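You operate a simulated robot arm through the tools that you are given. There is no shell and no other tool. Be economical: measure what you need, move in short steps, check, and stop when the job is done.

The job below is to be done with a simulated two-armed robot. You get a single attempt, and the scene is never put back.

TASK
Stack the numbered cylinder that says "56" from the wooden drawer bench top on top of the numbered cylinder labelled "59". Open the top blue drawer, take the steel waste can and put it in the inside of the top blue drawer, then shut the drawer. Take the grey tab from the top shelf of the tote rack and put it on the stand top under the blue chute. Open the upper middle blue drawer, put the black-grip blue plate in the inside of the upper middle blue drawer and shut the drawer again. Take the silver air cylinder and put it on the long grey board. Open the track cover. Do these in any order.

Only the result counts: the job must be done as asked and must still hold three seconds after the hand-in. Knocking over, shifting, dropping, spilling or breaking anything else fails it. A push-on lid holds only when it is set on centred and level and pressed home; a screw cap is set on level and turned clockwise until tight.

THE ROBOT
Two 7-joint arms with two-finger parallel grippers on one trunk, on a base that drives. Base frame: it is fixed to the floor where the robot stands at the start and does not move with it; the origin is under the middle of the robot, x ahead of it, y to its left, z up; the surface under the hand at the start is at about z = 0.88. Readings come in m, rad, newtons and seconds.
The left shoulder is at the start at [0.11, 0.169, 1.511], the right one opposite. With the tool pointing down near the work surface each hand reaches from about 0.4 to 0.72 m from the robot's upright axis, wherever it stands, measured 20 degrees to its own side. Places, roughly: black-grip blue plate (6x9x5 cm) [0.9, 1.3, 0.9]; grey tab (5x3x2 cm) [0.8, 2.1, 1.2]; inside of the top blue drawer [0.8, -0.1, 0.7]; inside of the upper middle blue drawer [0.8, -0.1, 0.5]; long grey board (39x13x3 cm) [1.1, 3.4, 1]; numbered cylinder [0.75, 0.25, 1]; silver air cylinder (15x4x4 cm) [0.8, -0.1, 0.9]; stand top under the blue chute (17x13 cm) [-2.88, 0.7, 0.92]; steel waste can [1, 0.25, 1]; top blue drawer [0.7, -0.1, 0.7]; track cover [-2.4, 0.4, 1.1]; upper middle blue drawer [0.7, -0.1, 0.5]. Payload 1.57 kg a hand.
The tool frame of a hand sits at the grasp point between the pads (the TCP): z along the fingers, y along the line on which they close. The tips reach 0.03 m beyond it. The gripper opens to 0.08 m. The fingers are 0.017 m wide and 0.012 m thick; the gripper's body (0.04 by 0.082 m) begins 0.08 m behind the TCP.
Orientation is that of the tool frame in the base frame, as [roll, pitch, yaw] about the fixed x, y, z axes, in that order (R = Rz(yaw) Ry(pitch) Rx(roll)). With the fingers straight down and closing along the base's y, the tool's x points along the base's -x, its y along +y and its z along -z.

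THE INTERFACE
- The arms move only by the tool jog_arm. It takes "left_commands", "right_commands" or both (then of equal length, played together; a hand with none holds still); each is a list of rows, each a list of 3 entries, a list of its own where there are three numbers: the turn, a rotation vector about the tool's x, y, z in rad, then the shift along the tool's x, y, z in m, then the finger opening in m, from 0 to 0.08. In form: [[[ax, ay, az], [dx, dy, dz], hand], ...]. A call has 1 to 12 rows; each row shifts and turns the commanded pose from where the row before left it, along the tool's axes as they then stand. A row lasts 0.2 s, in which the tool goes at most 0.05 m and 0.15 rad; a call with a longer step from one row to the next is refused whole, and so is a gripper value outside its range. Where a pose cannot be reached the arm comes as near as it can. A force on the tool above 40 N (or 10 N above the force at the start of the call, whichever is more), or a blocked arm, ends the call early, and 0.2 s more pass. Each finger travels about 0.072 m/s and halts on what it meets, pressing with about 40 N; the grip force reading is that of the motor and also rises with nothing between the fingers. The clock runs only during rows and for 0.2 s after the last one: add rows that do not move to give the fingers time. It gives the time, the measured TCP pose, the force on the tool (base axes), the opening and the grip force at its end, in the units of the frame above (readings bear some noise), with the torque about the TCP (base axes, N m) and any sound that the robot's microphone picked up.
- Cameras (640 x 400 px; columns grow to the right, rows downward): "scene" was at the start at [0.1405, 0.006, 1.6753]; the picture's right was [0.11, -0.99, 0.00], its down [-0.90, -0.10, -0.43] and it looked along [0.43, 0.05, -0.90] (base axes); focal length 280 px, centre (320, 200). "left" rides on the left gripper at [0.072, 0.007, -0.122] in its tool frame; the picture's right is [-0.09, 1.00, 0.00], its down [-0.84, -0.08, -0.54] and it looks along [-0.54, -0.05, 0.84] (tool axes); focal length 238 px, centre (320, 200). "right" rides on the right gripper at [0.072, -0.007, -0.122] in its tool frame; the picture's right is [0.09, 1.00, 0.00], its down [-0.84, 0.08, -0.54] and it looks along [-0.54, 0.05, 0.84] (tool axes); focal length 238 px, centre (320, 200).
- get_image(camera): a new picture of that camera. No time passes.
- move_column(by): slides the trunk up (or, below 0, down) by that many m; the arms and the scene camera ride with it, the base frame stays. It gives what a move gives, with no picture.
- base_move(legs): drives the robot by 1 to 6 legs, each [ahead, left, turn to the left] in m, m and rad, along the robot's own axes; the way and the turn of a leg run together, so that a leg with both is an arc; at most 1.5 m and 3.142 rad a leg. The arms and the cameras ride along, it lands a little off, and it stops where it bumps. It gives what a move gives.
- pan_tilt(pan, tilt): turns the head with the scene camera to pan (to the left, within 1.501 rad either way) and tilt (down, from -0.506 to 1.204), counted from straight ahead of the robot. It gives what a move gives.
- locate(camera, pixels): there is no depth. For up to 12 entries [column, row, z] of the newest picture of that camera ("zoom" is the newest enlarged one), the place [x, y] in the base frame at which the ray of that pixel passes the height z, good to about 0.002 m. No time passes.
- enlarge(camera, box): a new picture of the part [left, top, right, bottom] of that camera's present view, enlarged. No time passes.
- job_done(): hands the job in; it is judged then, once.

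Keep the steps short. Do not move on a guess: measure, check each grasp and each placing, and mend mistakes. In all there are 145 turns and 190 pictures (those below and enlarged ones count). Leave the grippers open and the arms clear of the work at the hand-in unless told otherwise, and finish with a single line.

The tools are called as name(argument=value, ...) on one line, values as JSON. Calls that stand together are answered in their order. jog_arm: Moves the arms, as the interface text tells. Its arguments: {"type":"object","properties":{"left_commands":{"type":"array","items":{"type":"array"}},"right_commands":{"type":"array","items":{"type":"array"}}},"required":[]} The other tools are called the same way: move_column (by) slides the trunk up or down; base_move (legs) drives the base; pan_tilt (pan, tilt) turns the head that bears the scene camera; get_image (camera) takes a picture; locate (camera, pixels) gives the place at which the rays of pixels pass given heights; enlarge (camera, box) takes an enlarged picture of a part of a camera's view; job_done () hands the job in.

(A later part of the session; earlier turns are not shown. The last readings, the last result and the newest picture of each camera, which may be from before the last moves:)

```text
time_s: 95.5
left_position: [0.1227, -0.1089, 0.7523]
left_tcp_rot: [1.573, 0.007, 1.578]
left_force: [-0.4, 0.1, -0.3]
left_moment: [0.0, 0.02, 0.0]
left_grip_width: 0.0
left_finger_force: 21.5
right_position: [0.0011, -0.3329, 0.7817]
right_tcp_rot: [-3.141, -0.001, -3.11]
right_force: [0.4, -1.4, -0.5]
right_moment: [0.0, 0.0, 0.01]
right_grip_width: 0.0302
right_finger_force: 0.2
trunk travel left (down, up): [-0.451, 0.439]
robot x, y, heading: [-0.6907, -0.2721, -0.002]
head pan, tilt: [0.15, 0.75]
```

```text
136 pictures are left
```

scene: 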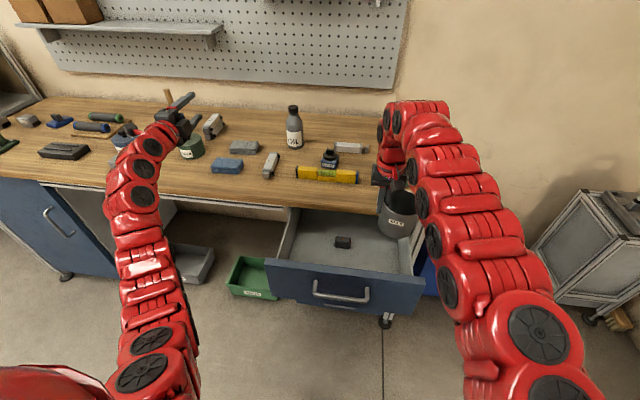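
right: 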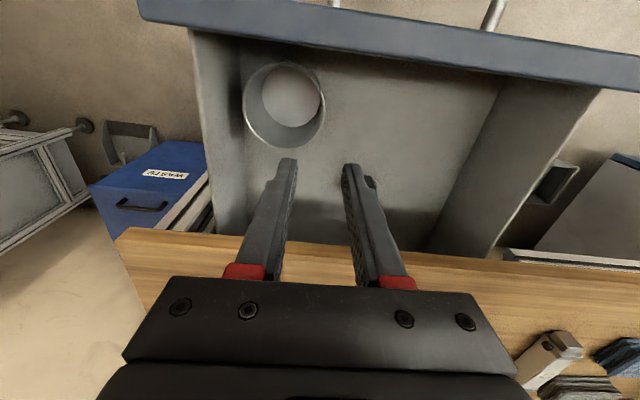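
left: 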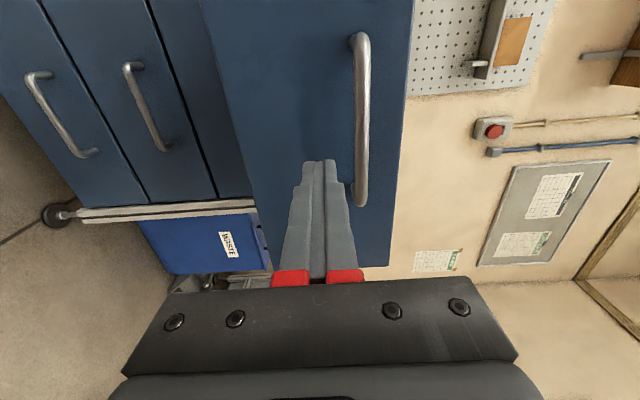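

Closed fingers point just below the bar. Drive ahead 0.345 to push the drawer shut.

base_move(legs=[[0.345, 0, 0]])

enlarge(camera="scene", box=[220, 90, 440, 260])

```text
time_s: 97.7
left_position: [0.4608, -0.1087, 0.7519]
left_tcp_rot: [1.573, 0.006, 1.578]
left_force: [0.3, -0.4, 0.1]
left_moment: [-0.01, -0.02, 0.01]
left_grip_width: 0.0
left_finger_force: 21.1
right_position: [0.3403, -0.3327, 0.7804]
right_tcp_rot: [-3.142, -0.003, -3.108]
right_force: [-0.6, 0.2, -0.3]
right_moment: [0.02, 0.02, -0.01]
right_grip_width: 0.03
right_finger_force: 0.2
trunk travel left (down, up): [-0.451, 0.439]
robot x, y, heading: [-0.3549, -0.2733, -0.003]
head pan, tilt: [0.15, 0.75]
```

```text
2.35 times, centred on (330, 175) of scene
```

zoom: 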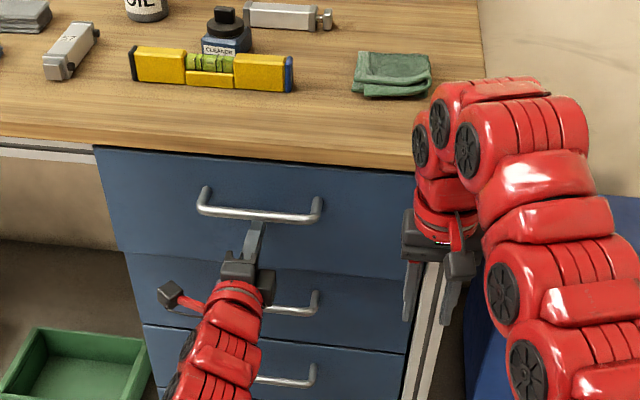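

Nearly shut; push the last centimetre with the arm until force rises.

jog_arm(left_commands=[[[0, 0, 0], [0, 0, 0.008], 0.0], [[0, 0, 0], [0, 0, 0.005], 0.0], [[0, 0, 0], [0, 0, 0.005], 0.0], [[0, 0, 0], [0, 0, 0.005], 0.0], [[0, 0, 0], [0, 0, 0], 0.0]])

enlarge(camera="scene", box=[240, 130, 400, 230])

```text
time_s: 98.9
left_position: [0.482, -0.11, 0.7535]
left_tcp_rot: [1.574, 0.008, 1.579]
left_force: [-28.4, -1.5, -1.3]
left_moment: [-0.12, 0.02, -0.27]
left_grip_width: 0.0001
left_finger_force: 21.1
right_position: [0.3384, -0.3326, 0.7835]
right_tcp_rot: [3.141, 0.002, -3.11]
right_force: [-0.4, 0.2, -0.7]
right_moment: [-0.02, 0.0, 0.01]
right_grip_width: 0.0301
right_finger_force: 0.0
trunk travel left (down, up): [-0.451, 0.439]
robot x, y, heading: [-0.3546, -0.2711, -0.001]
head pan, tilt: [0.15, 0.75]
```

```text
4.00 times, centred on (320, 180) of scene
```

zoom: 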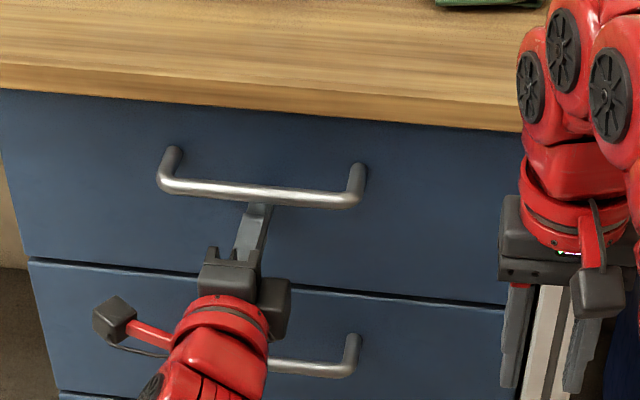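

Top drawer is shut (28 N resistance, flush). Next the upper middle drawer: back off 0.1 m, lower trunk 0.157 m, open fingers, look.

base_move(legs=[[-0.12, 0, 0]])

move_column(by=-0.157)

jog_arm(left_commands=[[[0, 0, 0], [0, 0, 0], 0.06], [[0, 0, 0], [0, 0, 0], 0.06], [[0, 0, 0], [0, 0, 0], 0.06], [[0, 0, 0], [0, 0, 0], 0.06], [[0, 0, 0], [0, 0, 0], 0.06]])

get_image(camera="left")

```text
time_s: 100.1
left_position: [0.3642, -0.1077, 0.7523]
left_tcp_rot: [1.572, 0.005, 1.577]
left_force: [-0.4, 0.0, 1.1]
left_moment: [-0.01, 0.03, -0.02]
left_grip_width: 0.0001
left_finger_force: 20.8
right_position: [0.221, -0.3328, 0.7814]
right_tcp_rot: [-3.141, -0.001, -3.108]
right_force: [-0.5, 0.4, 0.5]
right_moment: [0.01, -0.02, -0.03]
right_grip_width: 0.0299
right_finger_force: 0.0
trunk travel left (down, up): [-0.451, 0.439]
robot x, y, heading: [-0.4665, -0.2738, -0.001]
head pan, tilt: [0.15, 0.75]
```

```text
time_s: 101.9
left_position: [0.3662, -0.107, 0.5957]
left_tcp_rot: [1.572, 0.006, 1.577]
left_force: [0.3, -0.1, -0.2]
left_moment: [-0.01, 0.01, -0.03]
left_grip_width: 0.0
left_finger_force: 21.5
right_position: [0.2217, -0.3331, 0.625]
right_tcp_rot: [-3.141, 0.0, -3.108]
right_force: [0.0, 0.0, 0.4]
right_moment: [0.03, -0.01, 0.0]
right_grip_width: 0.0299
right_finger_force: 0.1
trunk travel left (down, up): [-0.294, 0.596]
robot x, y, heading: [-0.4672, -0.2726, 0.002]
head pan, tilt: [0.15, 0.75]
```

```text
time_s: 103.1
left_position: [0.3651, -0.108, 0.5962]
left_tcp_rot: [1.574, 0.008, 1.577]
left_force: [-0.7, 1.3, 0.1]
left_moment: [-0.02, -0.01, 0.0]
left_grip_width: 0.0602
left_finger_force: 0.1
right_position: [0.2216, -0.3345, 0.6253]
right_tcp_rot: [-3.14, -0.001, -3.11]
right_force: [0.2, 0.3, 0.2]
right_moment: [0.06, 0.04, 0.01]
right_grip_width: 0.0298
right_finger_force: 0.0
trunk travel left (down, up): [-0.294, 0.596]
robot x, y, heading: [-0.4665, -0.2731, -0.002]
head pan, tilt: [0.15, 0.75]
```

```text
133 pictures are left
```

left: 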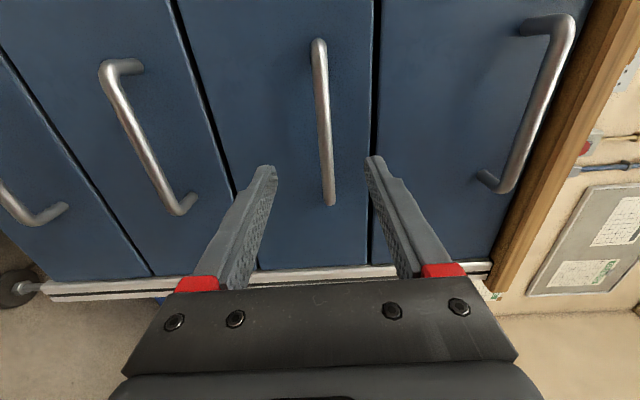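

Bar is centred between the fingers (z≈0.598). Drive ahead 0.093 and close.

base_move(legs=[[0.095, 0, 0]])

jog_arm(left_commands=[[[0, 0, 0], [0, 0, 0], 0.03], [[0, 0, 0], [0, 0, 0], 0.0], [[0, 0, 0], [0, 0, 0], 0.0], [[0, 0, 0], [0, 0, 0], 0.0], [[0, 0, 0], [0, 0, 0], 0.0]])

get_image(camera="left")

```text
time_s: 104.2
left_position: [0.4626, -0.1064, 0.5944]
left_tcp_rot: [1.574, 0.007, 1.58]
left_force: [0.3, 0.5, -0.3]
left_moment: [0.01, -0.04, -0.04]
left_grip_width: 0.06
left_finger_force: 0.0
right_position: [0.3176, -0.3308, 0.6243]
right_tcp_rot: [-3.141, -0.002, -3.106]
right_force: [-0.4, 0.5, -0.6]
right_moment: [-0.01, 0.03, -0.01]
right_grip_width: 0.0299
right_finger_force: 0.0
trunk travel left (down, up): [-0.294, 0.596]
robot x, y, heading: [-0.378, -0.2726, -0.0]
head pan, tilt: [0.15, 0.75]
```

```text
time_s: 105.4
left_position: [0.4598, -0.1068, 0.5993]
left_tcp_rot: [1.567, 0.007, 1.58]
left_force: [0.8, 3.3, 22.1]
left_moment: [0.21, -0.22, -0.39]
left_grip_width: 0.0136
left_finger_force: 30.0
right_position: [0.3155, -0.3317, 0.6264]
right_tcp_rot: [-3.141, 0.001, -3.106]
right_force: [0.7, 0.1, -0.5]
right_moment: [0.03, 0.01, 0.0]
right_grip_width: 0.0301
right_finger_force: 0.1
trunk travel left (down, up): [-0.294, 0.596]
robot x, y, heading: [-0.3717, -0.2706, -0.002]
head pan, tilt: [0.15, 0.75]
```

```text
132 pictures are left
```

left: 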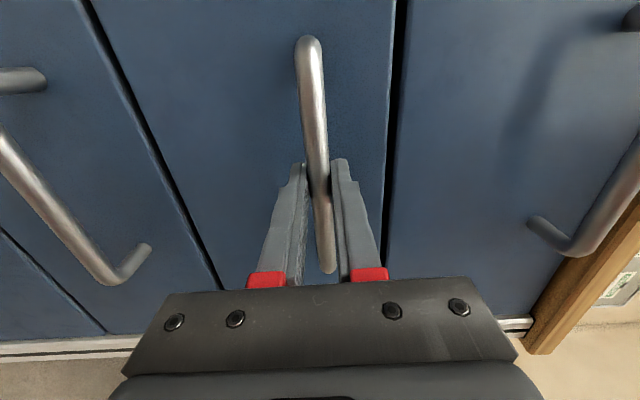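

Bar gripped. Pull by driving back 0.27 m, then look.

base_move(legs=[[-0.27, 0, 0]])

get_image(camera="scene")

```text
time_s: 107.7
left_position: [0.1955, -0.1085, 0.598]
left_tcp_rot: [1.563, 0.005, 1.577]
left_force: [1.3, 1.3, 2.4]
left_moment: [0.2, -0.09, 0.09]
left_grip_width: 0.0137
left_finger_force: 30.4
right_position: [0.0501, -0.3332, 0.6254]
right_tcp_rot: [-3.14, -0.002, -3.11]
right_force: [0.0, -0.2, 0.6]
right_moment: [0.0, 0.0, -0.02]
right_grip_width: 0.0299
right_finger_force: 0.0
trunk travel left (down, up): [-0.294, 0.596]
robot x, y, heading: [-0.6384, -0.2707, -0.006]
head pan, tilt: [0.15, 0.75]
stopped in leg 1: the force on the tool passed its limit at 41 N (the readings are from after the stop); the commanded pose is now the measured one
```

```text
131 pictures are left
```

scene: 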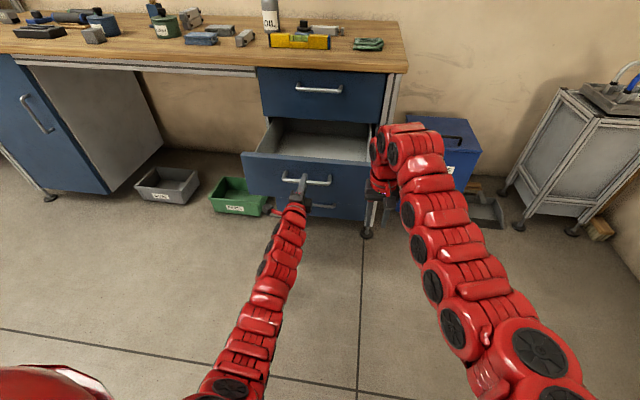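

Drawer is open to its stop (~0.265 m). Release, back off, raise the trunk, and roll the left hand back.

jog_arm(left_commands=[[[0, 0, 0], [0, 0, 0], 0.03], [[0, 0, 0], [0, 0, 0], 0.05], [[0, 0, 0], [0, 0, 0], 0.05]])

base_move(legs=[[-0.1, 0, 0]])

move_column(by=0.466)

jog_arm(left_commands=[[[0, 0, -0.1428], [0, 0, 0], 0.05], [[0, 0, -0.1428], [0, 0, 0], 0.05], [[0, 0, -0.1428], [0, 0, 0], 0.05], [[0, 0, -0.1428], [0, 0, 0], 0.05], [[0, 0, -0.1428], [0, 0, 0], 0.05], [[0, 0, -0.1428], [0, 0, 0], 0.05], [[0, 0, -0.1428], [0, 0, 0], 0.05], [[0, 0, -0.1428], [0, 0, 0], 0.05], [[0, 0, -0.1428], [0, 0, 0], 0.05], [[0, 0, -0.1428], [0, 0, 0], 0.05], [[0, 0, -0.1428], [0, 0, 0], 0.05], [[0, 0, 0], [0, 0, 0], 0.05]])

jog_arm(left_commands=[[[0, 0.14, 0], [0.03, 0, 0], 0.08], [[0, 0.14, 0], [0.03, 0, 0], 0.08], [[0, 0.14, 0], [0.03, 0, 0], 0.08], [[0, 0.14, 0], [0.03, 0, 0], 0.08], [[0, 0.14, 0], [0.03, 0, 0], 0.08], [[0, 0.14, 0], [0.03, 0, 0], 0.08], [[0, 0.14, 0], [0.03, 0, 0], 0.08], [[0, 0.14, 0], [0.03, 0, 0], 0.08], [[0, 0.14, 0], [0.02, 0, 0], 0.08], [[0, 0.14, 0], [0.01, 0, 0], 0.08], [[0, 0.14, 0], [0, 0, 0], 0.08], [[0, 0.03, 0], [0, 0, 0], 0.08]])

```text
time_s: 108.5
left_position: [0.1956, -0.1072, 0.599]
left_tcp_rot: [1.565, 0.006, 1.579]
left_force: [-1.0, -0.7, -0.5]
left_moment: [0.0, 0.0, -0.02]
left_grip_width: 0.05
left_finger_force: 0.1
right_position: [0.0501, -0.3325, 0.6248]
right_tcp_rot: [3.141, -0.002, -3.11]
right_force: [-0.3, -0.8, -0.5]
right_moment: [0.01, 0.0, 0.05]
right_grip_width: 0.0302
right_finger_force: 0.1
trunk travel left (down, up): [-0.294, 0.596]
robot x, y, heading: [-0.6405, -0.2715, -0.001]
head pan, tilt: [0.15, 0.75]
```

```text
time_s: 109.6
left_position: [0.0944, -0.1066, 0.6003]
left_tcp_rot: [1.565, 0.006, 1.579]
left_force: [-0.3, -0.5, 0.3]
left_moment: [0.03, 0.02, -0.01]
left_grip_width: 0.0497
left_finger_force: 0.0
right_position: [-0.0501, -0.3335, 0.6254]
right_tcp_rot: [3.141, 0.001, -3.112]
right_force: [0.0, 0.6, -0.5]
right_moment: [0.01, 0.01, -0.04]
right_grip_width: 0.0297
right_finger_force: 0.0
trunk travel left (down, up): [-0.294, 0.596]
robot x, y, heading: [-0.7413, -0.271, 0.003]
head pan, tilt: [0.15, 0.75]
```

```text
refused: 0.466 is not a number from -0.4 to 0.4
```

```text
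time_s: 112.2
left_position: [0.0941, -0.1074, 0.5995]
left_tcp_rot: [-1.031, 1.562, -1.024]
left_force: [0.0, 0.5, -0.4]
left_moment: [0.0, -0.03, 0.02]
left_grip_width: 0.05
left_finger_force: 0.1
right_position: [-0.0516, -0.3338, 0.6249]
right_tcp_rot: [3.141, -0.003, -3.111]
right_force: [0.1, 0.1, 1.0]
right_moment: [-0.05, -0.03, -0.01]
right_grip_width: 0.0301
right_finger_force: 0.1
trunk travel left (down, up): [-0.294, 0.596]
robot x, y, heading: [-0.7442, -0.2742, 0.0]
head pan, tilt: [0.15, 0.75]
```

```text
time_s: 114.8
left_position: [-0.0549, -0.1101, 0.3912]
left_tcp_rot: [-3.136, 0.006, -3.134]
left_force: [0.3, 0.4, 0.0]
left_moment: [-0.01, 0.0, -0.01]
left_grip_width: 0.08
left_finger_force: 0.1
left hand out of reach, approached as far as the arm can: row 11, 12
right_position: [-0.0508, -0.3332, 0.6257]
right_tcp_rot: [3.141, -0.001, -3.108]
right_force: [0.3, 0.5, 0.5]
right_moment: [0.0, 0.01, -0.02]
right_grip_width: 0.0299
right_finger_force: 0.1
trunk travel left (down, up): [-0.294, 0.596]
robot x, y, heading: [-0.7402, -0.2734, -0.003]
head pan, tilt: [0.15, 0.75]
```

Good. Raise the trunk, lift the left hand, and drive left along the bench to the plate.

move_column(by=0.4)

jog_arm(left_commands=[[[0, 0, 0], [0, 0, -0.05], 0.08], [[0, 0, 0], [0, 0, -0.05], 0.08], [[0, 0, 0], [0, 0, -0.05], 0.08], [[0, 0, 0], [0, 0, -0.05], 0.08], [[0, 0, 0], [0, 0.04, -0.03], 0.08], [[0, 0, 0], [0, 0.04, 0], 0.08], [[0, 0, 0], [0, 0, 0], 0.08]])

base_move(legs=[[0.1, 1.33, 0]])

pan_tilt(pan=0.2, tilt=0.6)

get_image(camera="scene")

```text
time_s: 118.7
left_position: [-0.0552, -0.1104, 0.7905]
left_tcp_rot: [-3.135, 0.004, -3.134]
left_force: [-0.1, 0.8, 0.3]
left_moment: [-0.01, 0.01, 0.02]
left_grip_width: 0.0802
left_finger_force: 0.0
right_position: [-0.0505, -0.3333, 1.0247]
right_tcp_rot: [-3.141, -0.002, -3.109]
right_force: [-0.3, 0.4, 0.6]
right_moment: [0.01, -0.05, 0.01]
right_grip_width: 0.0302
right_finger_force: 0.1
trunk travel left (down, up): [-0.694, 0.196]
robot x, y, heading: [-0.7421, -0.2725, -0.002]
head pan, tilt: [0.15, 0.75]
```

```text
time_s: 120.3
left_position: [-0.0535, -0.0295, 1.0197]
left_tcp_rot: [-3.137, 0.005, -3.134]
left_force: [0.2, 0.7, -0.3]
left_moment: [-0.03, 0.0, 0.03]
left_grip_width: 0.08
left_finger_force: 0.0
right_position: [-0.0509, -0.3348, 1.0252]
right_tcp_rot: [-3.141, -0.003, -3.109]
right_force: [0.1, -0.3, 0.0]
right_moment: [-0.02, 0.01, 0.0]
right_grip_width: 0.03
right_finger_force: 0.0
trunk travel left (down, up): [-0.694, 0.196]
robot x, y, heading: [-0.7421, -0.2742, 0.002]
head pan, tilt: [0.15, 0.75]
```

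```text
time_s: 126.9
left_position: [0.0521, 1.2887, 1.0197]
left_tcp_rot: [-3.136, 0.006, -3.135]
left_force: [-0.2, 0.1, 0.8]
left_moment: [-0.01, -0.01, 0.0]
left_grip_width: 0.0798
left_finger_force: 0.0
right_position: [0.055, 0.9842, 1.0259]
right_tcp_rot: [3.142, -0.001, -3.112]
right_force: [0.3, -0.4, 0.3]
right_moment: [0.02, -0.03, -0.01]
right_grip_width: 0.0302
right_finger_force: 0.1
trunk travel left (down, up): [-0.694, 0.196]
robot x, y, heading: [-0.636, 1.0499, -0.005]
head pan, tilt: [0.15, 0.75]
```

```text
time_s: 127.6
left_position: [0.0535, 1.288, 1.0206]
left_tcp_rot: [-3.136, 0.005, -3.136]
left_force: [-0.4, 0.0, 0.1]
left_moment: [-0.02, 0.02, 0.02]
left_grip_width: 0.0799
left_finger_force: 0.0
right_position: [0.0554, 0.9843, 1.0247]
right_tcp_rot: [3.14, -0.001, -3.111]
right_force: [0.5, -0.1, -0.1]
right_moment: [0.03, 0.01, 0.0]
right_grip_width: 0.0299
right_finger_force: 0.0
trunk travel left (down, up): [-0.694, 0.196]
robot x, y, heading: [-0.6365, 1.0455, -0.001]
head pan, tilt: [0.201, 0.6]
```

```text
130 pictures are left
```

scene: 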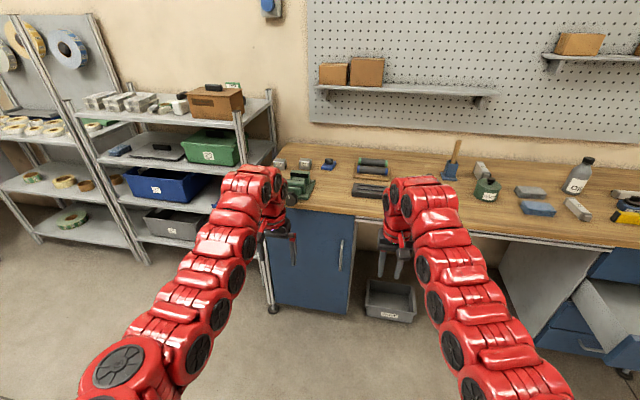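

enlarge(camera="scene", box=[260, 140, 420, 220])

enlarge(camera="scene", box=[60, 70, 280, 190])

```text
4.00 times, centred on (340, 180) of scene
```

zoom: 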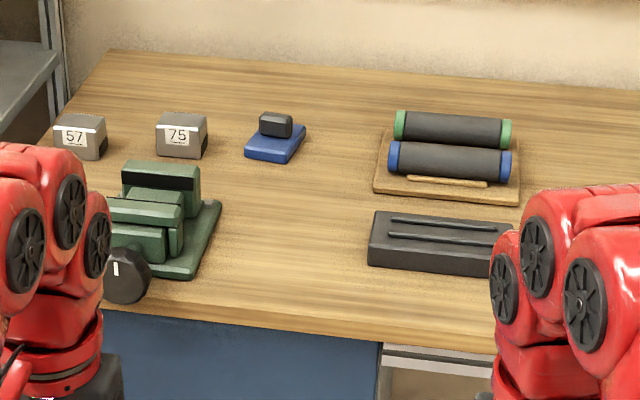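

```text
2.91 times, centred on (170, 130) of scene
```

zoom: 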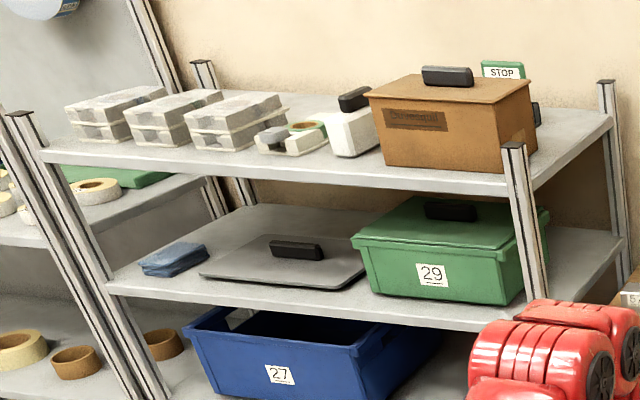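

locate(camera="scene", pixels=[[329, 165, 0.9], [329, 157, 0.93], [315, 200, 0.88], [290, 181, 0.98], [310, 182, 0.98], [296, 208, 0.88]])

jog_arm(left_commands=[[[0, 0, 0], [0, 0, -0.04], 0.08], [[0, 0, 0], [0, 0, -0.035], 0.08], [[0, 0, 0], [0, 0, 0], 0.08]])

```text
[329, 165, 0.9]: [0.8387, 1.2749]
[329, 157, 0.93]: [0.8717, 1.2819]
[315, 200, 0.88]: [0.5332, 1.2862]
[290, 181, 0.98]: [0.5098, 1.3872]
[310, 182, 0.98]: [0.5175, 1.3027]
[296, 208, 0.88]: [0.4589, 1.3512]
```

```text
time_s: 128.4
left_position: [0.0541, 1.2886, 1.0938]
left_tcp_rot: [-3.137, 0.005, -3.137]
left_force: [-0.7, 0.1, 0.2]
left_moment: [0.02, -0.03, 0.01]
left_grip_width: 0.0801
left_finger_force: 0.0
right_position: [0.0554, 0.9849, 1.0239]
right_tcp_rot: [-3.141, -0.002, -3.111]
right_force: [0.5, 1.0, -0.9]
right_moment: [-0.01, -0.01, -0.01]
right_grip_width: 0.0294
right_finger_force: 0.2
trunk travel left (down, up): [-0.694, 0.196]
robot x, y, heading: [-0.6368, 1.0478, 0.004]
head pan, tilt: [0.201, 0.6]
```

Plate near (0.86, 1.28). Drive ahead 0.78.

base_move(legs=[[0.4, 0, 0], [0.36, 0, 0]])

get_image(camera="left")

```text
time_s: 132.8
left_position: [0.7973, 1.292, 1.0945]
left_tcp_rot: [-3.137, 0.006, -3.13]
left_force: [0.5, -0.7, 0.5]
left_moment: [-0.03, 0.0, -0.01]
left_grip_width: 0.0801
left_finger_force: 0.0
right_position: [0.8012, 0.9868, 1.0255]
right_tcp_rot: [-3.141, 0.0, -3.106]
right_force: [-0.1, 0.3, -0.1]
right_moment: [0.01, 0.02, -0.03]
right_grip_width: 0.0302
right_finger_force: 0.0
trunk travel left (down, up): [-0.694, 0.196]
robot x, y, heading: [0.1108, 1.0464, -0.003]
head pan, tilt: [0.201, 0.6]
```

```text
127 pictures are left
```

left: 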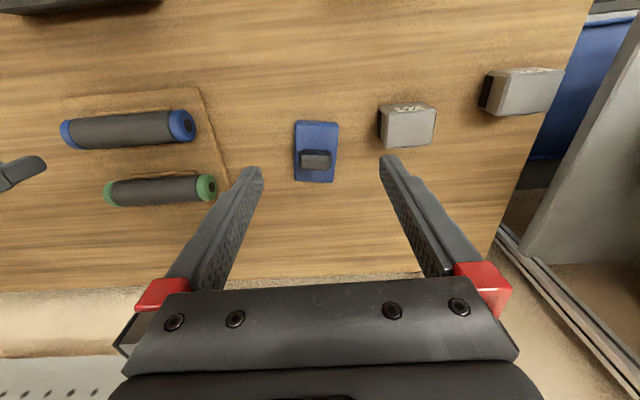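

locate(camera="left", pixels=[[295, 122, 0.895], [338, 122, 0.895], [296, 181, 0.895], [333, 182, 0.895], [302, 152, 0.925], [329, 152, 0.925], [303, 168, 0.91], [329, 168, 0.91]])

enlarge(camera="left", box=[260, 90, 380, 190])

enlarge(camera="scene", box=[220, 180, 400, 300])

```text
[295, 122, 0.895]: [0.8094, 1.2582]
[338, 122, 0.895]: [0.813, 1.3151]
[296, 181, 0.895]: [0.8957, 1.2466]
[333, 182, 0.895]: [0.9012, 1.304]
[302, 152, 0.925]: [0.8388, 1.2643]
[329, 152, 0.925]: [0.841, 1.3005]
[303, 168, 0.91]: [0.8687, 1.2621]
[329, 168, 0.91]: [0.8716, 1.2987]
```

```text
4.00 times, centred on (320, 140) of left
```

zoom: 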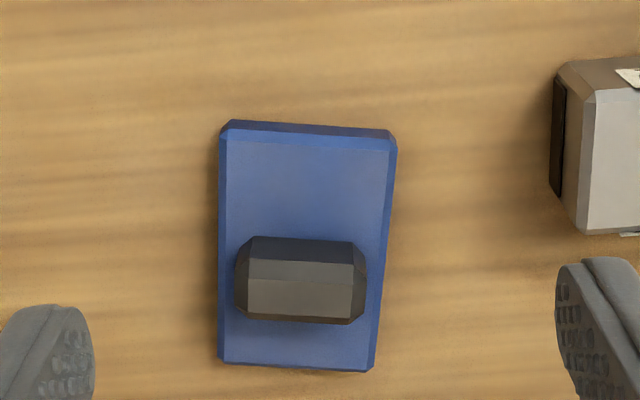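

```text
3.33 times, centred on (310, 240) of scene
```

zoom: 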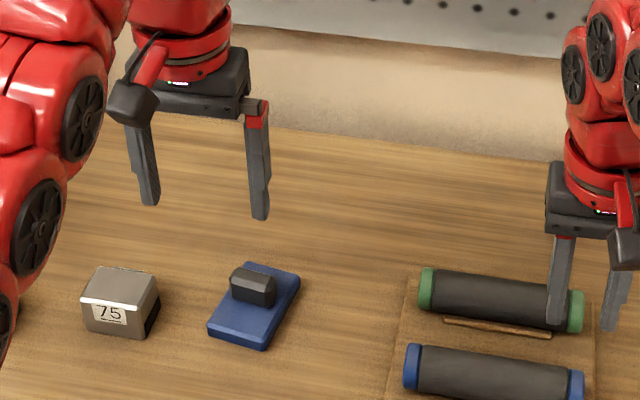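

locate(camera="left", pixels=[[301, 159, 0.93], [329, 160, 0.93], [300, 170, 0.93], [328, 171, 0.93], [303, 150, 0.9], [328, 151, 0.9], [300, 170, 0.9], [315, 160, 0.93]])

```text
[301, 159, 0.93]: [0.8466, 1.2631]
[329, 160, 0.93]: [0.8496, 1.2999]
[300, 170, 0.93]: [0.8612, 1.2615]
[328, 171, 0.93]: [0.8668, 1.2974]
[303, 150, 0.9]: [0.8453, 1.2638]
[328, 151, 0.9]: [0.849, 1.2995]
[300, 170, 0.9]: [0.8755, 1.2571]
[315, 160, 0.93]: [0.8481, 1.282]
```

Grip block centre (0.858, 1.280), 0.037 wide along y, top ≈0.93. Drive 0.055 forward, align, and descend to TCP z 0.96 first.

base_move(legs=[[0.055, 0, 0]])

jog_arm(left_commands=[[[0, 0, 0.12], [-0.006, -0.012, 0.02], 0.08], [[0, 0, 0], [0, 0, 0.045], 0.08], [[0, 0, 0], [0, 0, 0.045], 0.08], [[0, 0, 0], [0, 0, 0.025], 0.08], [[0, 0, 0], [0, 0, 0], 0.08]])

get_image(camera="left")

```text
time_s: 133.7
left_position: [0.8509, 1.2937, 1.0952]
left_tcp_rot: [-3.138, 0.007, -3.131]
left_force: [0.2, -0.9, 0.0]
left_moment: [0.03, 0.01, -0.01]
left_grip_width: 0.0798
left_finger_force: 0.0
right_position: [0.854, 0.988, 1.0261]
right_tcp_rot: [-3.141, -0.002, -3.106]
right_force: [-0.4, -0.4, -0.5]
right_moment: [0.0, -0.04, -0.02]
right_grip_width: 0.03
right_finger_force: 0.1
trunk travel left (down, up): [-0.694, 0.196]
robot x, y, heading: [0.1652, 1.0492, -0.0]
head pan, tilt: [0.201, 0.6]
```

```text
time_s: 134.9
left_position: [0.8605, 1.2798, 0.9585]
left_tcp_rot: [-3.137, 0.009, 3.032]
left_force: [-0.6, -0.6, 0.0]
left_moment: [0.0, -0.01, 0.03]
left_grip_width: 0.08
left_finger_force: 0.0
right_position: [0.8555, 0.9881, 1.0247]
right_tcp_rot: [-3.141, -0.001, -3.106]
right_force: [-0.8, 1.2, -0.1]
right_moment: [-0.01, -0.03, 0.0]
right_grip_width: 0.0298
right_finger_force: 0.1
trunk travel left (down, up): [-0.694, 0.196]
robot x, y, heading: [0.1639, 1.0457, 0.004]
head pan, tilt: [0.201, 0.6]
```

```text
124 pictures are left
```

left: 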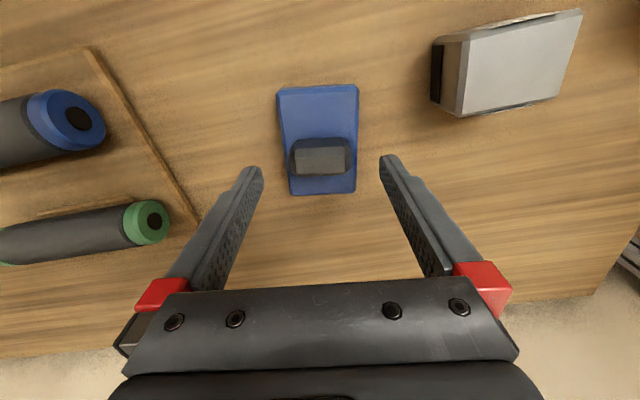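

Aligned. Descend 0.024, close, and lift slightly.

jog_arm(left_commands=[[[0, 0, -0.05], [0, 0, 0.015], 0.08], [[0, 0, 0], [0, 0, 0.009], 0.08], [[0, 0, 0], [0, 0, 0], 0.0], [[0, 0, 0], [0, 0, 0], 0.0], [[0, 0, 0], [0, 0, 0], 0.0], [[0, 0, 0], [0, 0, 0], 0.0], [[0, 0, 0], [0, 0, 0], 0.0], [[0, 0, 0], [0, 0, -0.03], 0.0], [[0, 0, 0], [0, 0, -0.04], 0.0], [[0, 0, 0], [0, 0, -0.04], 0.0], [[0, 0, 0], [0, 0, 0], 0.0]])

get_image(camera="left")

```text
time_s: 137.3
left_position: [0.8597, 1.2786, 1.0448]
left_tcp_rot: [-3.138, 0.005, 3.083]
left_force: [-0.2, -0.3, -0.7]
left_moment: [0.02, 0.04, -0.04]
left_grip_width: 0.0432
left_finger_force: 40.3
right_position: [0.8567, 0.9881, 1.0254]
right_tcp_rot: [-3.141, -0.001, -3.106]
right_force: [0.1, 0.0, 0.6]
right_moment: [0.0, 0.03, 0.02]
right_grip_width: 0.0299
right_finger_force: 0.1
trunk travel left (down, up): [-0.694, 0.196]
robot x, y, heading: [0.1651, 1.0485, -0.001]
head pan, tilt: [0.201, 0.6]
```

```text
123 pictures are left
```

left: 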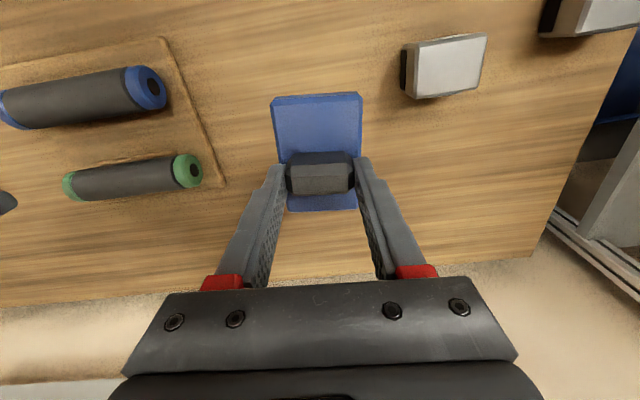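

Plate held (0.043). Back off 0.5 and drive right to the open drawer.

base_move(legs=[[-0.5, 0, 0], [0, -1.385, 0]])

pan_tilt(pan=0.2, tilt=0.9)

get_image(camera="scene")

```text
time_s: 146.8
left_position: [0.3647, -0.1224, 1.0448]
left_tcp_rot: [-3.135, 0.006, 3.081]
left_force: [-0.8, -0.6, -0.9]
left_moment: [-0.01, -0.01, 0.01]
left_grip_width: 0.0431
left_finger_force: 40.0
right_position: [0.3624, -0.4137, 1.0256]
right_tcp_rot: [-3.141, -0.001, -3.108]
right_force: [-0.7, 0.0, -0.3]
right_moment: [0.01, 0.02, 0.01]
right_grip_width: 0.03
right_finger_force: 0.1
trunk travel left (down, up): [-0.694, 0.196]
robot x, y, heading: [-0.3299, -0.3542, -0.002]
head pan, tilt: [0.201, 0.6]
```

```text
time_s: 147.6
left_position: [0.3646, -0.1226, 1.0453]
left_tcp_rot: [-3.136, 0.006, 3.082]
left_force: [-0.4, 0.0, -1.3]
left_moment: [0.03, -0.03, -0.06]
left_grip_width: 0.0431
left_finger_force: 40.0
right_position: [0.3611, -0.4143, 1.0251]
right_tcp_rot: [3.14, -0.001, -3.108]
right_force: [0.3, 0.2, -0.3]
right_moment: [0.0, -0.01, 0.01]
right_grip_width: 0.03
right_finger_force: 0.0
trunk travel left (down, up): [-0.694, 0.196]
robot x, y, heading: [-0.332, -0.352, 0.002]
head pan, tilt: [0.201, 0.901]
```

```text
122 pictures are left
```

scene: 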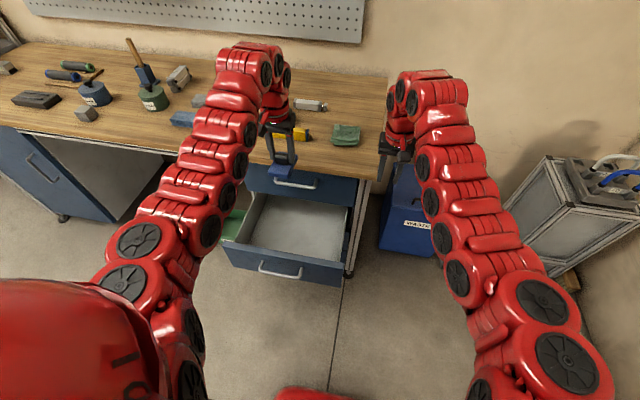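

I shift the right hand outward, set left TCP x≈0.35, then lower the trunk 0.3 and look.

jog_arm(right_commands=[[[0, 0, 0], [0.03, -0.035, 0], 0.03], [[0, 0, 0], [0.03, -0.035, 0], 0.03], [[0, 0, 0], [0.02, -0.035, 0], 0.03], [[0, 0, 0], [0, 0, 0], 0.03]], left_commands=[[[0, 0, -0.05], [0.005, 0, 0], 0.0], [[0, 0, 0], [0.005, 0, 0], 0.0], [[0, 0, 0], [0.004, 0, 0], 0.0], [[0, 0, 0], [0, 0, 0], 0.0]])

move_column(by=-0.3)

get_image(camera="scene")

get_image(camera="left")

```text
time_s: 148.6
left_position: [0.3488, -0.1228, 1.045]
left_tcp_rot: [-3.136, 0.008, 3.134]
left_force: [0.0, -0.1, -0.5]
left_moment: [-0.01, -0.01, -0.01]
left_grip_width: 0.0428
left_finger_force: 40.0
right_position: [0.3128, -0.4777, 1.0256]
right_tcp_rot: [3.141, 0.001, -3.108]
right_force: [-0.4, 0.5, 0.1]
right_moment: [0.04, -0.03, -0.01]
right_grip_width: 0.0301
right_finger_force: 0.1
right hand out of reach, approached as far as the arm can: row 2, 3
trunk travel left (down, up): [-0.694, 0.196]
robot x, y, heading: [-0.3293, -0.357, 0.004]
head pan, tilt: [0.201, 0.901]
```

```text
time_s: 151.6
left_position: [0.349, -0.1228, 0.7446]
left_tcp_rot: [-3.136, 0.006, 3.133]
left_force: [1.2, 0.3, -0.1]
left_moment: [-0.01, 0.0, 0.0]
left_grip_width: 0.0431
left_finger_force: 40.0
right_position: [0.3113, -0.4761, 0.7254]
right_tcp_rot: [3.141, -0.001, -3.106]
right_force: [1.1, -0.2, 0.3]
right_moment: [-0.01, 0.0, -0.03]
right_grip_width: 0.0296
right_finger_force: 0.1
trunk travel left (down, up): [-0.394, 0.496]
robot x, y, heading: [-0.3283, -0.3526, 0.004]
head pan, tilt: [0.201, 0.901]
```

```text
121 pictures are left
```

scene: 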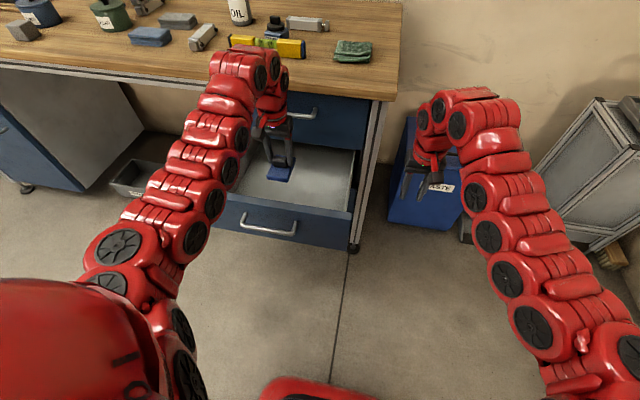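

```text
120 pictures are left
```

left: 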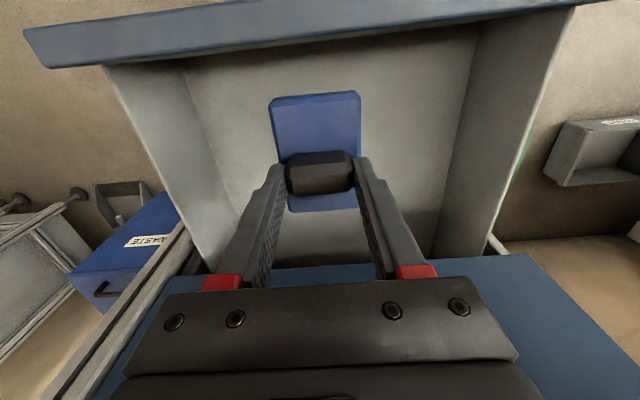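

locate(camera="scene", pixels=[[388, 220, 0.0], [440, 229, 0.0], [395, 158, 0.5], [395, 158, 0.6], [290, 235, 0.6], [350, 213, 0.65], [222, 200, 0.65]])

```text
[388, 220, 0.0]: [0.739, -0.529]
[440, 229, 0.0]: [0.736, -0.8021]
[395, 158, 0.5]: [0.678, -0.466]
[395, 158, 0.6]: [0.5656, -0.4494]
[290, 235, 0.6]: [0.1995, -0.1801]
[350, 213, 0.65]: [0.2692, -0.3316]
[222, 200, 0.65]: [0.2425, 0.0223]
```

Bin is well beyond (x>0.7). Lower the plate with the arm to TCP 0.60, then check.

jog_arm(left_commands=[[[0, 0, 0], [0, 0, 0.045], 0.0], [[0, 0, 0], [0, 0, 0.045], 0.0], [[0, 0, 0], [0, 0, 0.045], 0.0], [[0, 0, 0], [0, 0, 0.01], 0.0], [[0, 0, 0], [0, 0, 0], 0.0]])

get_image(camera="left")

```text
time_s: 152.8
left_position: [0.3497, -0.122, 0.6005]
left_tcp_rot: [-3.136, 0.006, 3.134]
left_force: [0.0, -0.2, -0.4]
left_moment: [-0.05, -0.01, 0.03]
left_grip_width: 0.0429
left_finger_force: 40.6
right_position: [0.3117, -0.4766, 0.7249]
right_tcp_rot: [-3.142, -0.002, -3.106]
right_force: [-0.7, 0.5, -0.6]
right_moment: [0.04, -0.02, 0.02]
right_grip_width: 0.0298
right_finger_force: 0.1
trunk travel left (down, up): [-0.394, 0.496]
robot x, y, heading: [-0.3325, -0.3569, 0.0]
head pan, tilt: [0.201, 0.901]
```

```text
119 pictures are left
```

left: 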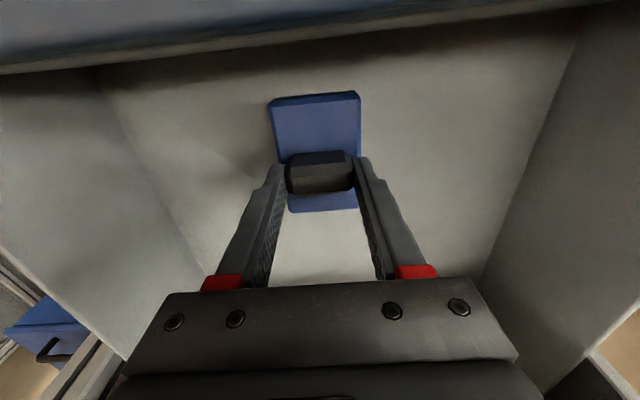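

jog_arm(left_commands=[[[0, 0, 0], [0, 0, 0.015], 0.0], [[0, 0, 0], [0, 0, 0.01], 0.0], [[0, 0, 0], [0, 0, 0.006], 0.0], [[0, 0, 0], [0, 0, 0.004], 0.0], [[0, 0, 0], [0, 0, 0.004], 0.0], [[0, 0, 0], [0, 0, 0], 0.0]])

jog_arm(left_commands=[[[0, 0, 0], [0, 0, 0.004], 0.0], [[0, 0, 0], [0, 0, 0.004], 0.0], [[0, 0, 0], [0, 0, 0], 0.0]])

```text
time_s: 154.2
left_position: [0.3504, -0.123, 0.5614]
left_tcp_rot: [-3.136, 0.005, 3.132]
left_force: [-0.3, 0.1, -0.7]
left_moment: [-0.01, -0.01, 0.01]
left_grip_width: 0.043
left_finger_force: 40.4
right_position: [0.3112, -0.4756, 0.7254]
right_tcp_rot: [3.14, -0.001, -3.106]
right_force: [-0.2, 0.4, -0.4]
right_moment: [0.01, 0.0, -0.01]
right_grip_width: 0.0301
right_finger_force: 0.0
trunk travel left (down, up): [-0.394, 0.496]
robot x, y, heading: [-0.3304, -0.3574, 0.0]
head pan, tilt: [0.201, 0.901]
```

```text
time_s: 155.0
left_position: [0.3504, -0.1226, 0.553]
left_tcp_rot: [-3.135, 0.004, 3.131]
left_force: [-0.3, 0.1, -0.2]
left_moment: [0.0, 0.02, 0.0]
left_grip_width: 0.0431
left_finger_force: 39.9
right_position: [0.3119, -0.4757, 0.7249]
right_tcp_rot: [-3.141, -0.003, -3.106]
right_force: [0.4, 0.0, 0.6]
right_moment: [0.01, 0.03, 0.0]
right_grip_width: 0.03
right_finger_force: 0.1
trunk travel left (down, up): [-0.394, 0.496]
robot x, y, heading: [-0.3319, -0.3584, 0.002]
head pan, tilt: [0.201, 0.901]
```

jog_arm(left_commands=[[[0, 0, 0], [0, 0, 0.004], 0.0], [[0, 0, 0], [0, 0, 0.004], 0.0], [[0, 0, 0], [0, 0, 0.004], 0.0], [[0, 0, 0], [0, 0, 0], 0.0]])

get_image(camera="left")

```text
time_s: 156.0
left_position: [0.3506, -0.1238, 0.5446]
left_tcp_rot: [-3.137, 0.013, 3.133]
left_force: [1.3, 0.4, 34.8]
left_moment: [0.12, -0.14, -0.05]
left_grip_width: 0.0436
left_finger_force: 39.8
right_position: [0.3107, -0.4765, 0.7285]
right_tcp_rot: [-3.141, 0.003, -3.107]
right_force: [0.2, 0.2, -0.5]
right_moment: [-0.02, -0.02, -0.01]
right_grip_width: 0.03
right_finger_force: 0.1
trunk travel left (down, up): [-0.394, 0.496]
robot x, y, heading: [-0.332, -0.3538, 0.0]
head pan, tilt: [0.201, 0.901]
```

```text
118 pictures are left
```

left: 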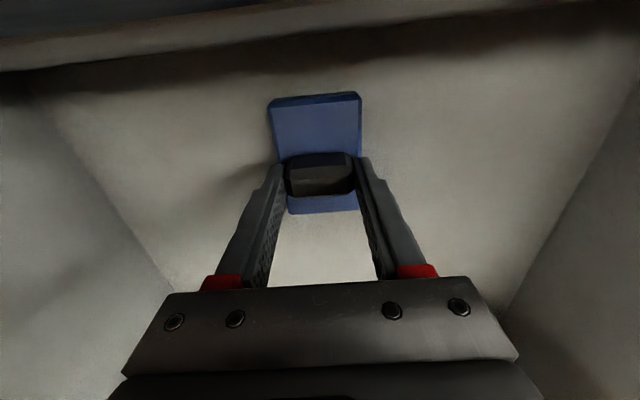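

Touching the drawer floor (35 N). Release and lift clear.

jog_arm(left_commands=[[[0, 0, 0], [0, 0, -0.002], 0.0], [[0, 0, 0], [0, 0, 0], 0.06], [[0, 0, 0], [0, 0, 0], 0.08], [[0, 0, 0], [0, 0, 0], 0.08], [[0, 0, 0], [0, 0, -0.03], 0.08], [[0, 0, 0], [0, 0, -0.045], 0.08], [[0, 0, 0], [0, 0, -0.045], 0.08], [[0, 0, 0], [0, 0, -0.045], 0.08], [[0, 0, 0], [0, 0, -0.035], 0.08], [[0, 0, 0], [0, 0, 0], 0.08]])

get_image(camera="left")

```text
time_s: 158.2
left_position: [0.348, -0.122, 0.7433]
left_tcp_rot: [-3.136, 0.005, 3.134]
left_force: [0.1, 0.1, -0.4]
left_moment: [0.01, 0.01, 0.01]
left_grip_width: 0.0802
left_finger_force: 0.1
right_position: [0.3133, -0.4762, 0.7255]
right_tcp_rot: [-3.141, -0.001, -3.105]
right_force: [-0.1, -0.2, -0.2]
right_moment: [0.0, 0.02, 0.0]
right_grip_width: 0.0301
right_finger_force: 0.1
trunk travel left (down, up): [-0.394, 0.496]
robot x, y, heading: [-0.3301, -0.355, 0.003]
head pan, tilt: [0.201, 0.901]
```

```text
117 pictures are left
```

left: 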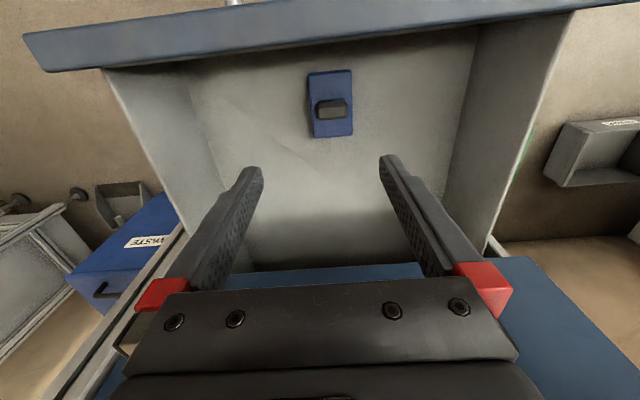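

Plate lies flat in the drawer. To shut it I back off and pitch the left hand forward again, fingers closed.

base_move(legs=[[-0.35, 0.02, 0]])

jog_arm(left_commands=[[[0, 0, 0], [0, 0, 0.045], 0.0], [[0, -0.14, 0], [-0.02, 0, 0.015], 0.0], [[0, -0.14, 0], [-0.03, 0, 0], 0.0], [[0, -0.14, 0], [-0.03, 0, 0], 0.0], [[0, -0.14, 0], [-0.03, 0, 0], 0.0], [[0, -0.14, 0], [-0.03, 0, 0], 0.0], [[0, -0.14, 0], [-0.03, 0, 0], 0.0], [[0, -0.14, 0], [-0.03, 0, 0], 0.0], [[0, -0.14, 0], [-0.03, 0, 0], 0.0], [[0, -0.14, 0], [-0.03, 0, 0], 0.0], [[0, -0.14, 0], [-0.02, 0, 0], 0.0], [[0, -0.14, 0], [-0.02, 0, 0], 0.0]])

```text
time_s: 160.5
left_position: [-0.0025, -0.0993, 0.7436]
left_tcp_rot: [-3.136, 0.006, 3.138]
left_force: [-0.2, 0.0, -0.3]
left_moment: [0.01, -0.01, -0.02]
left_grip_width: 0.0802
left_finger_force: 0.0
right_position: [-0.0367, -0.4547, 0.7256]
right_tcp_rot: [3.141, 0.0, -3.102]
right_force: [-0.7, -0.5, 0.5]
right_moment: [-0.01, -0.02, 0.0]
right_grip_width: 0.03
right_finger_force: 0.0
trunk travel left (down, up): [-0.394, 0.496]
robot x, y, heading: [-0.6788, -0.3368, 0.008]
head pan, tilt: [0.201, 0.901]
```

```text
time_s: 163.1
left_position: [0.2115, -0.099, 0.8592]
left_tcp_rot: [-2.957, 1.549, -2.96]
left_force: [-0.6, -0.4, 0.8]
left_moment: [-0.01, 0.0, 0.0]
left_grip_width: 0.0
left_finger_force: 21.4
right_position: [-0.0371, -0.4542, 0.7257]
right_tcp_rot: [3.141, -0.001, -3.101]
right_force: [0.8, -0.4, 0.4]
right_moment: [-0.01, 0.0, -0.03]
right_grip_width: 0.03
right_finger_force: 0.0
trunk travel left (down, up): [-0.394, 0.496]
robot x, y, heading: [-0.6768, -0.3371, 0.008]
head pan, tilt: [0.201, 0.901]
```

Back off 0.14, lower the trunk 0.314 so fingers point below the second bar (z≈0.545), verify.

base_move(legs=[[-0.14, 0, -0.008]])

move_column(by=-0.314)

get_image(camera="scene")

```text
time_s: 164.4
left_position: [0.0731, -0.108, 0.8594]
left_tcp_rot: [-2.935, 1.546, -2.948]
left_force: [0.3, 0.5, 0.1]
left_moment: [0.01, 0.01, 0.0]
left_grip_width: 0.0
left_finger_force: 21.2
right_position: [-0.1786, -0.4615, 0.726]
right_tcp_rot: [3.14, 0.001, -3.109]
right_force: [-0.1, -0.8, -0.3]
right_moment: [0.01, -0.01, -0.04]
right_grip_width: 0.0302
right_finger_force: 0.1
trunk travel left (down, up): [-0.394, 0.496]
robot x, y, heading: [-0.8149, -0.336, -0.004]
head pan, tilt: [0.201, 0.901]
```

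```text
time_s: 167.5
left_position: [0.073, -0.1083, 0.544]
left_tcp_rot: [-2.942, 1.547, -2.956]
left_force: [0.7, 0.0, 0.0]
left_moment: [0.01, -0.01, 0.01]
left_grip_width: 0.0
left_finger_force: 21.2
right_position: [-0.1784, -0.4615, 0.4119]
right_tcp_rot: [-3.141, -0.001, -3.111]
right_force: [-0.3, 0.4, 0.3]
right_moment: [0.02, -0.01, -0.01]
right_grip_width: 0.0302
right_finger_force: 0.0
trunk travel left (down, up): [-0.08, 0.81]
robot x, y, heading: [-0.8187, -0.3343, -0.002]
head pan, tilt: [0.201, 0.901]
```

```text
116 pictures are left
```

scene: 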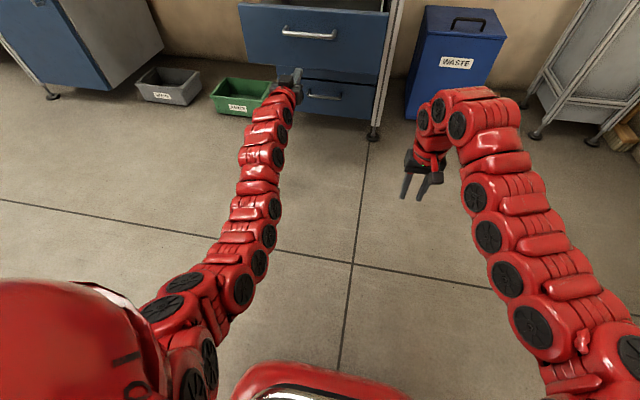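

Aligned below the bar. Drive ahead 0.385, then press the last bit.

base_move(legs=[[0.385, 0, 0]])

jog_arm(left_commands=[[[0, 0, 0], [0, 0, 0.006], 0.0], [[0, 0, 0], [0, 0, 0.006], 0.0], [[0, 0, 0], [0, 0, 0.006], 0.0], [[0, 0, 0], [0, 0, 0.006], 0.0], [[0, 0, 0], [0, 0, 0], 0.0]])

get_image(camera="scene")

```text
time_s: 170.0
left_position: [0.4546, -0.1061, 0.5448]
left_tcp_rot: [-2.944, 1.545, -2.955]
left_force: [0.0, -0.2, -0.4]
left_moment: [0.01, 0.0, 0.02]
left_grip_width: 0.0
left_finger_force: 21.4
right_position: [0.2048, -0.4586, 0.4118]
right_tcp_rot: [3.14, -0.002, -3.109]
right_force: [0.7, 0.8, 0.4]
right_moment: [-0.01, 0.01, 0.0]
right_grip_width: 0.03
right_finger_force: 0.1
trunk travel left (down, up): [-0.08, 0.81]
robot x, y, heading: [-0.4396, -0.336, -0.001]
head pan, tilt: [0.201, 0.901]
```

```text
time_s: 171.2
left_position: [0.4781, -0.1065, 0.5431]
left_tcp_rot: [-2.932, 1.545, -2.944]
left_force: [-1.0, 0.1, -1.6]
left_moment: [0.01, 0.04, 0.0]
left_grip_width: 0.0001
left_finger_force: 21.4
right_position: [0.2049, -0.4606, 0.4112]
right_tcp_rot: [3.141, -0.001, -3.109]
right_force: [0.3, 0.0, -0.1]
right_moment: [0.06, -0.02, -0.01]
right_grip_width: 0.03
right_finger_force: 0.1
trunk travel left (down, up): [-0.08, 0.81]
robot x, y, heading: [-0.4343, -0.3408, -0.002]
head pan, tilt: [0.201, 0.901]
```

```text
115 pictures are left
```

scene: 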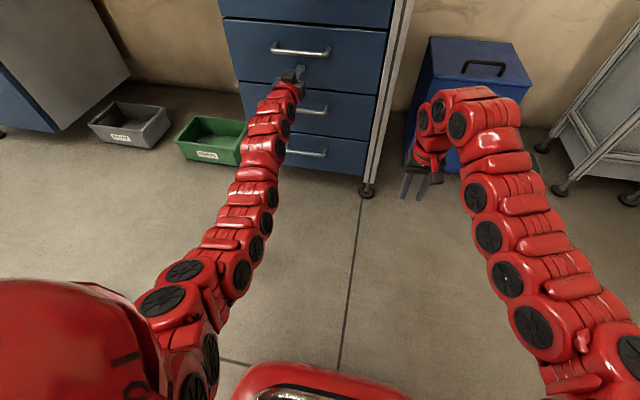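

No resistance yet; push a few mm more.

jog_arm(left_commands=[[[0, 0, 0], [0, 0, 0.004], 0.0], [[0, 0, 0], [0, 0, 0.004], 0.0], [[0, 0, 0], [0, 0, 0.003], 0.0], [[0, 0, 0], [0, 0, 0], 0.0]])

enlarge(camera="scene", box=[210, 0, 410, 160])

```text
time_s: 171.7
left_position: [0.4825, -0.1072, 0.5447]
left_tcp_rot: [-2.921, 1.546, -2.934]
left_force: [-18.5, -1.7, 2.9]
left_moment: [0.02, -0.2, 0.02]
left_grip_width: 0.0
left_finger_force: 21.5
right_position: [0.2038, -0.4594, 0.4123]
right_tcp_rot: [-3.14, 0.001, -3.105]
right_force: [0.9, -0.4, 0.1]
right_moment: [-0.01, -0.01, -0.01]
right_grip_width: 0.0301
right_finger_force: 0.1
trunk travel left (down, up): [-0.08, 0.81]
robot x, y, heading: [-0.4385, -0.3376, -0.001]
head pan, tilt: [0.201, 0.901]
stopped in row 2 (left hand): the force on the tool passed its limit at 52 N (the readings are from after the stop); the commanded pose is now the measured one
```

```text
2.50 times, centred on (310, 80) of scene
```

zoom: 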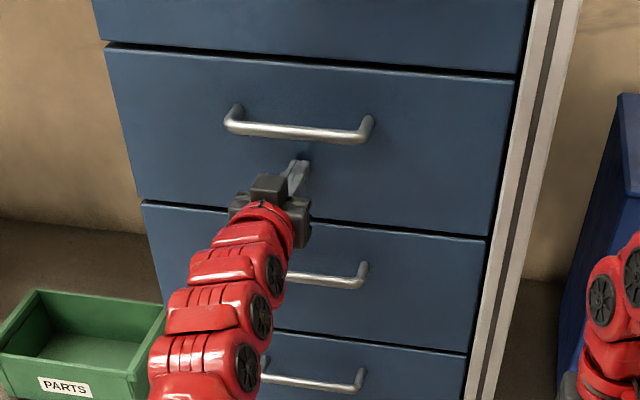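

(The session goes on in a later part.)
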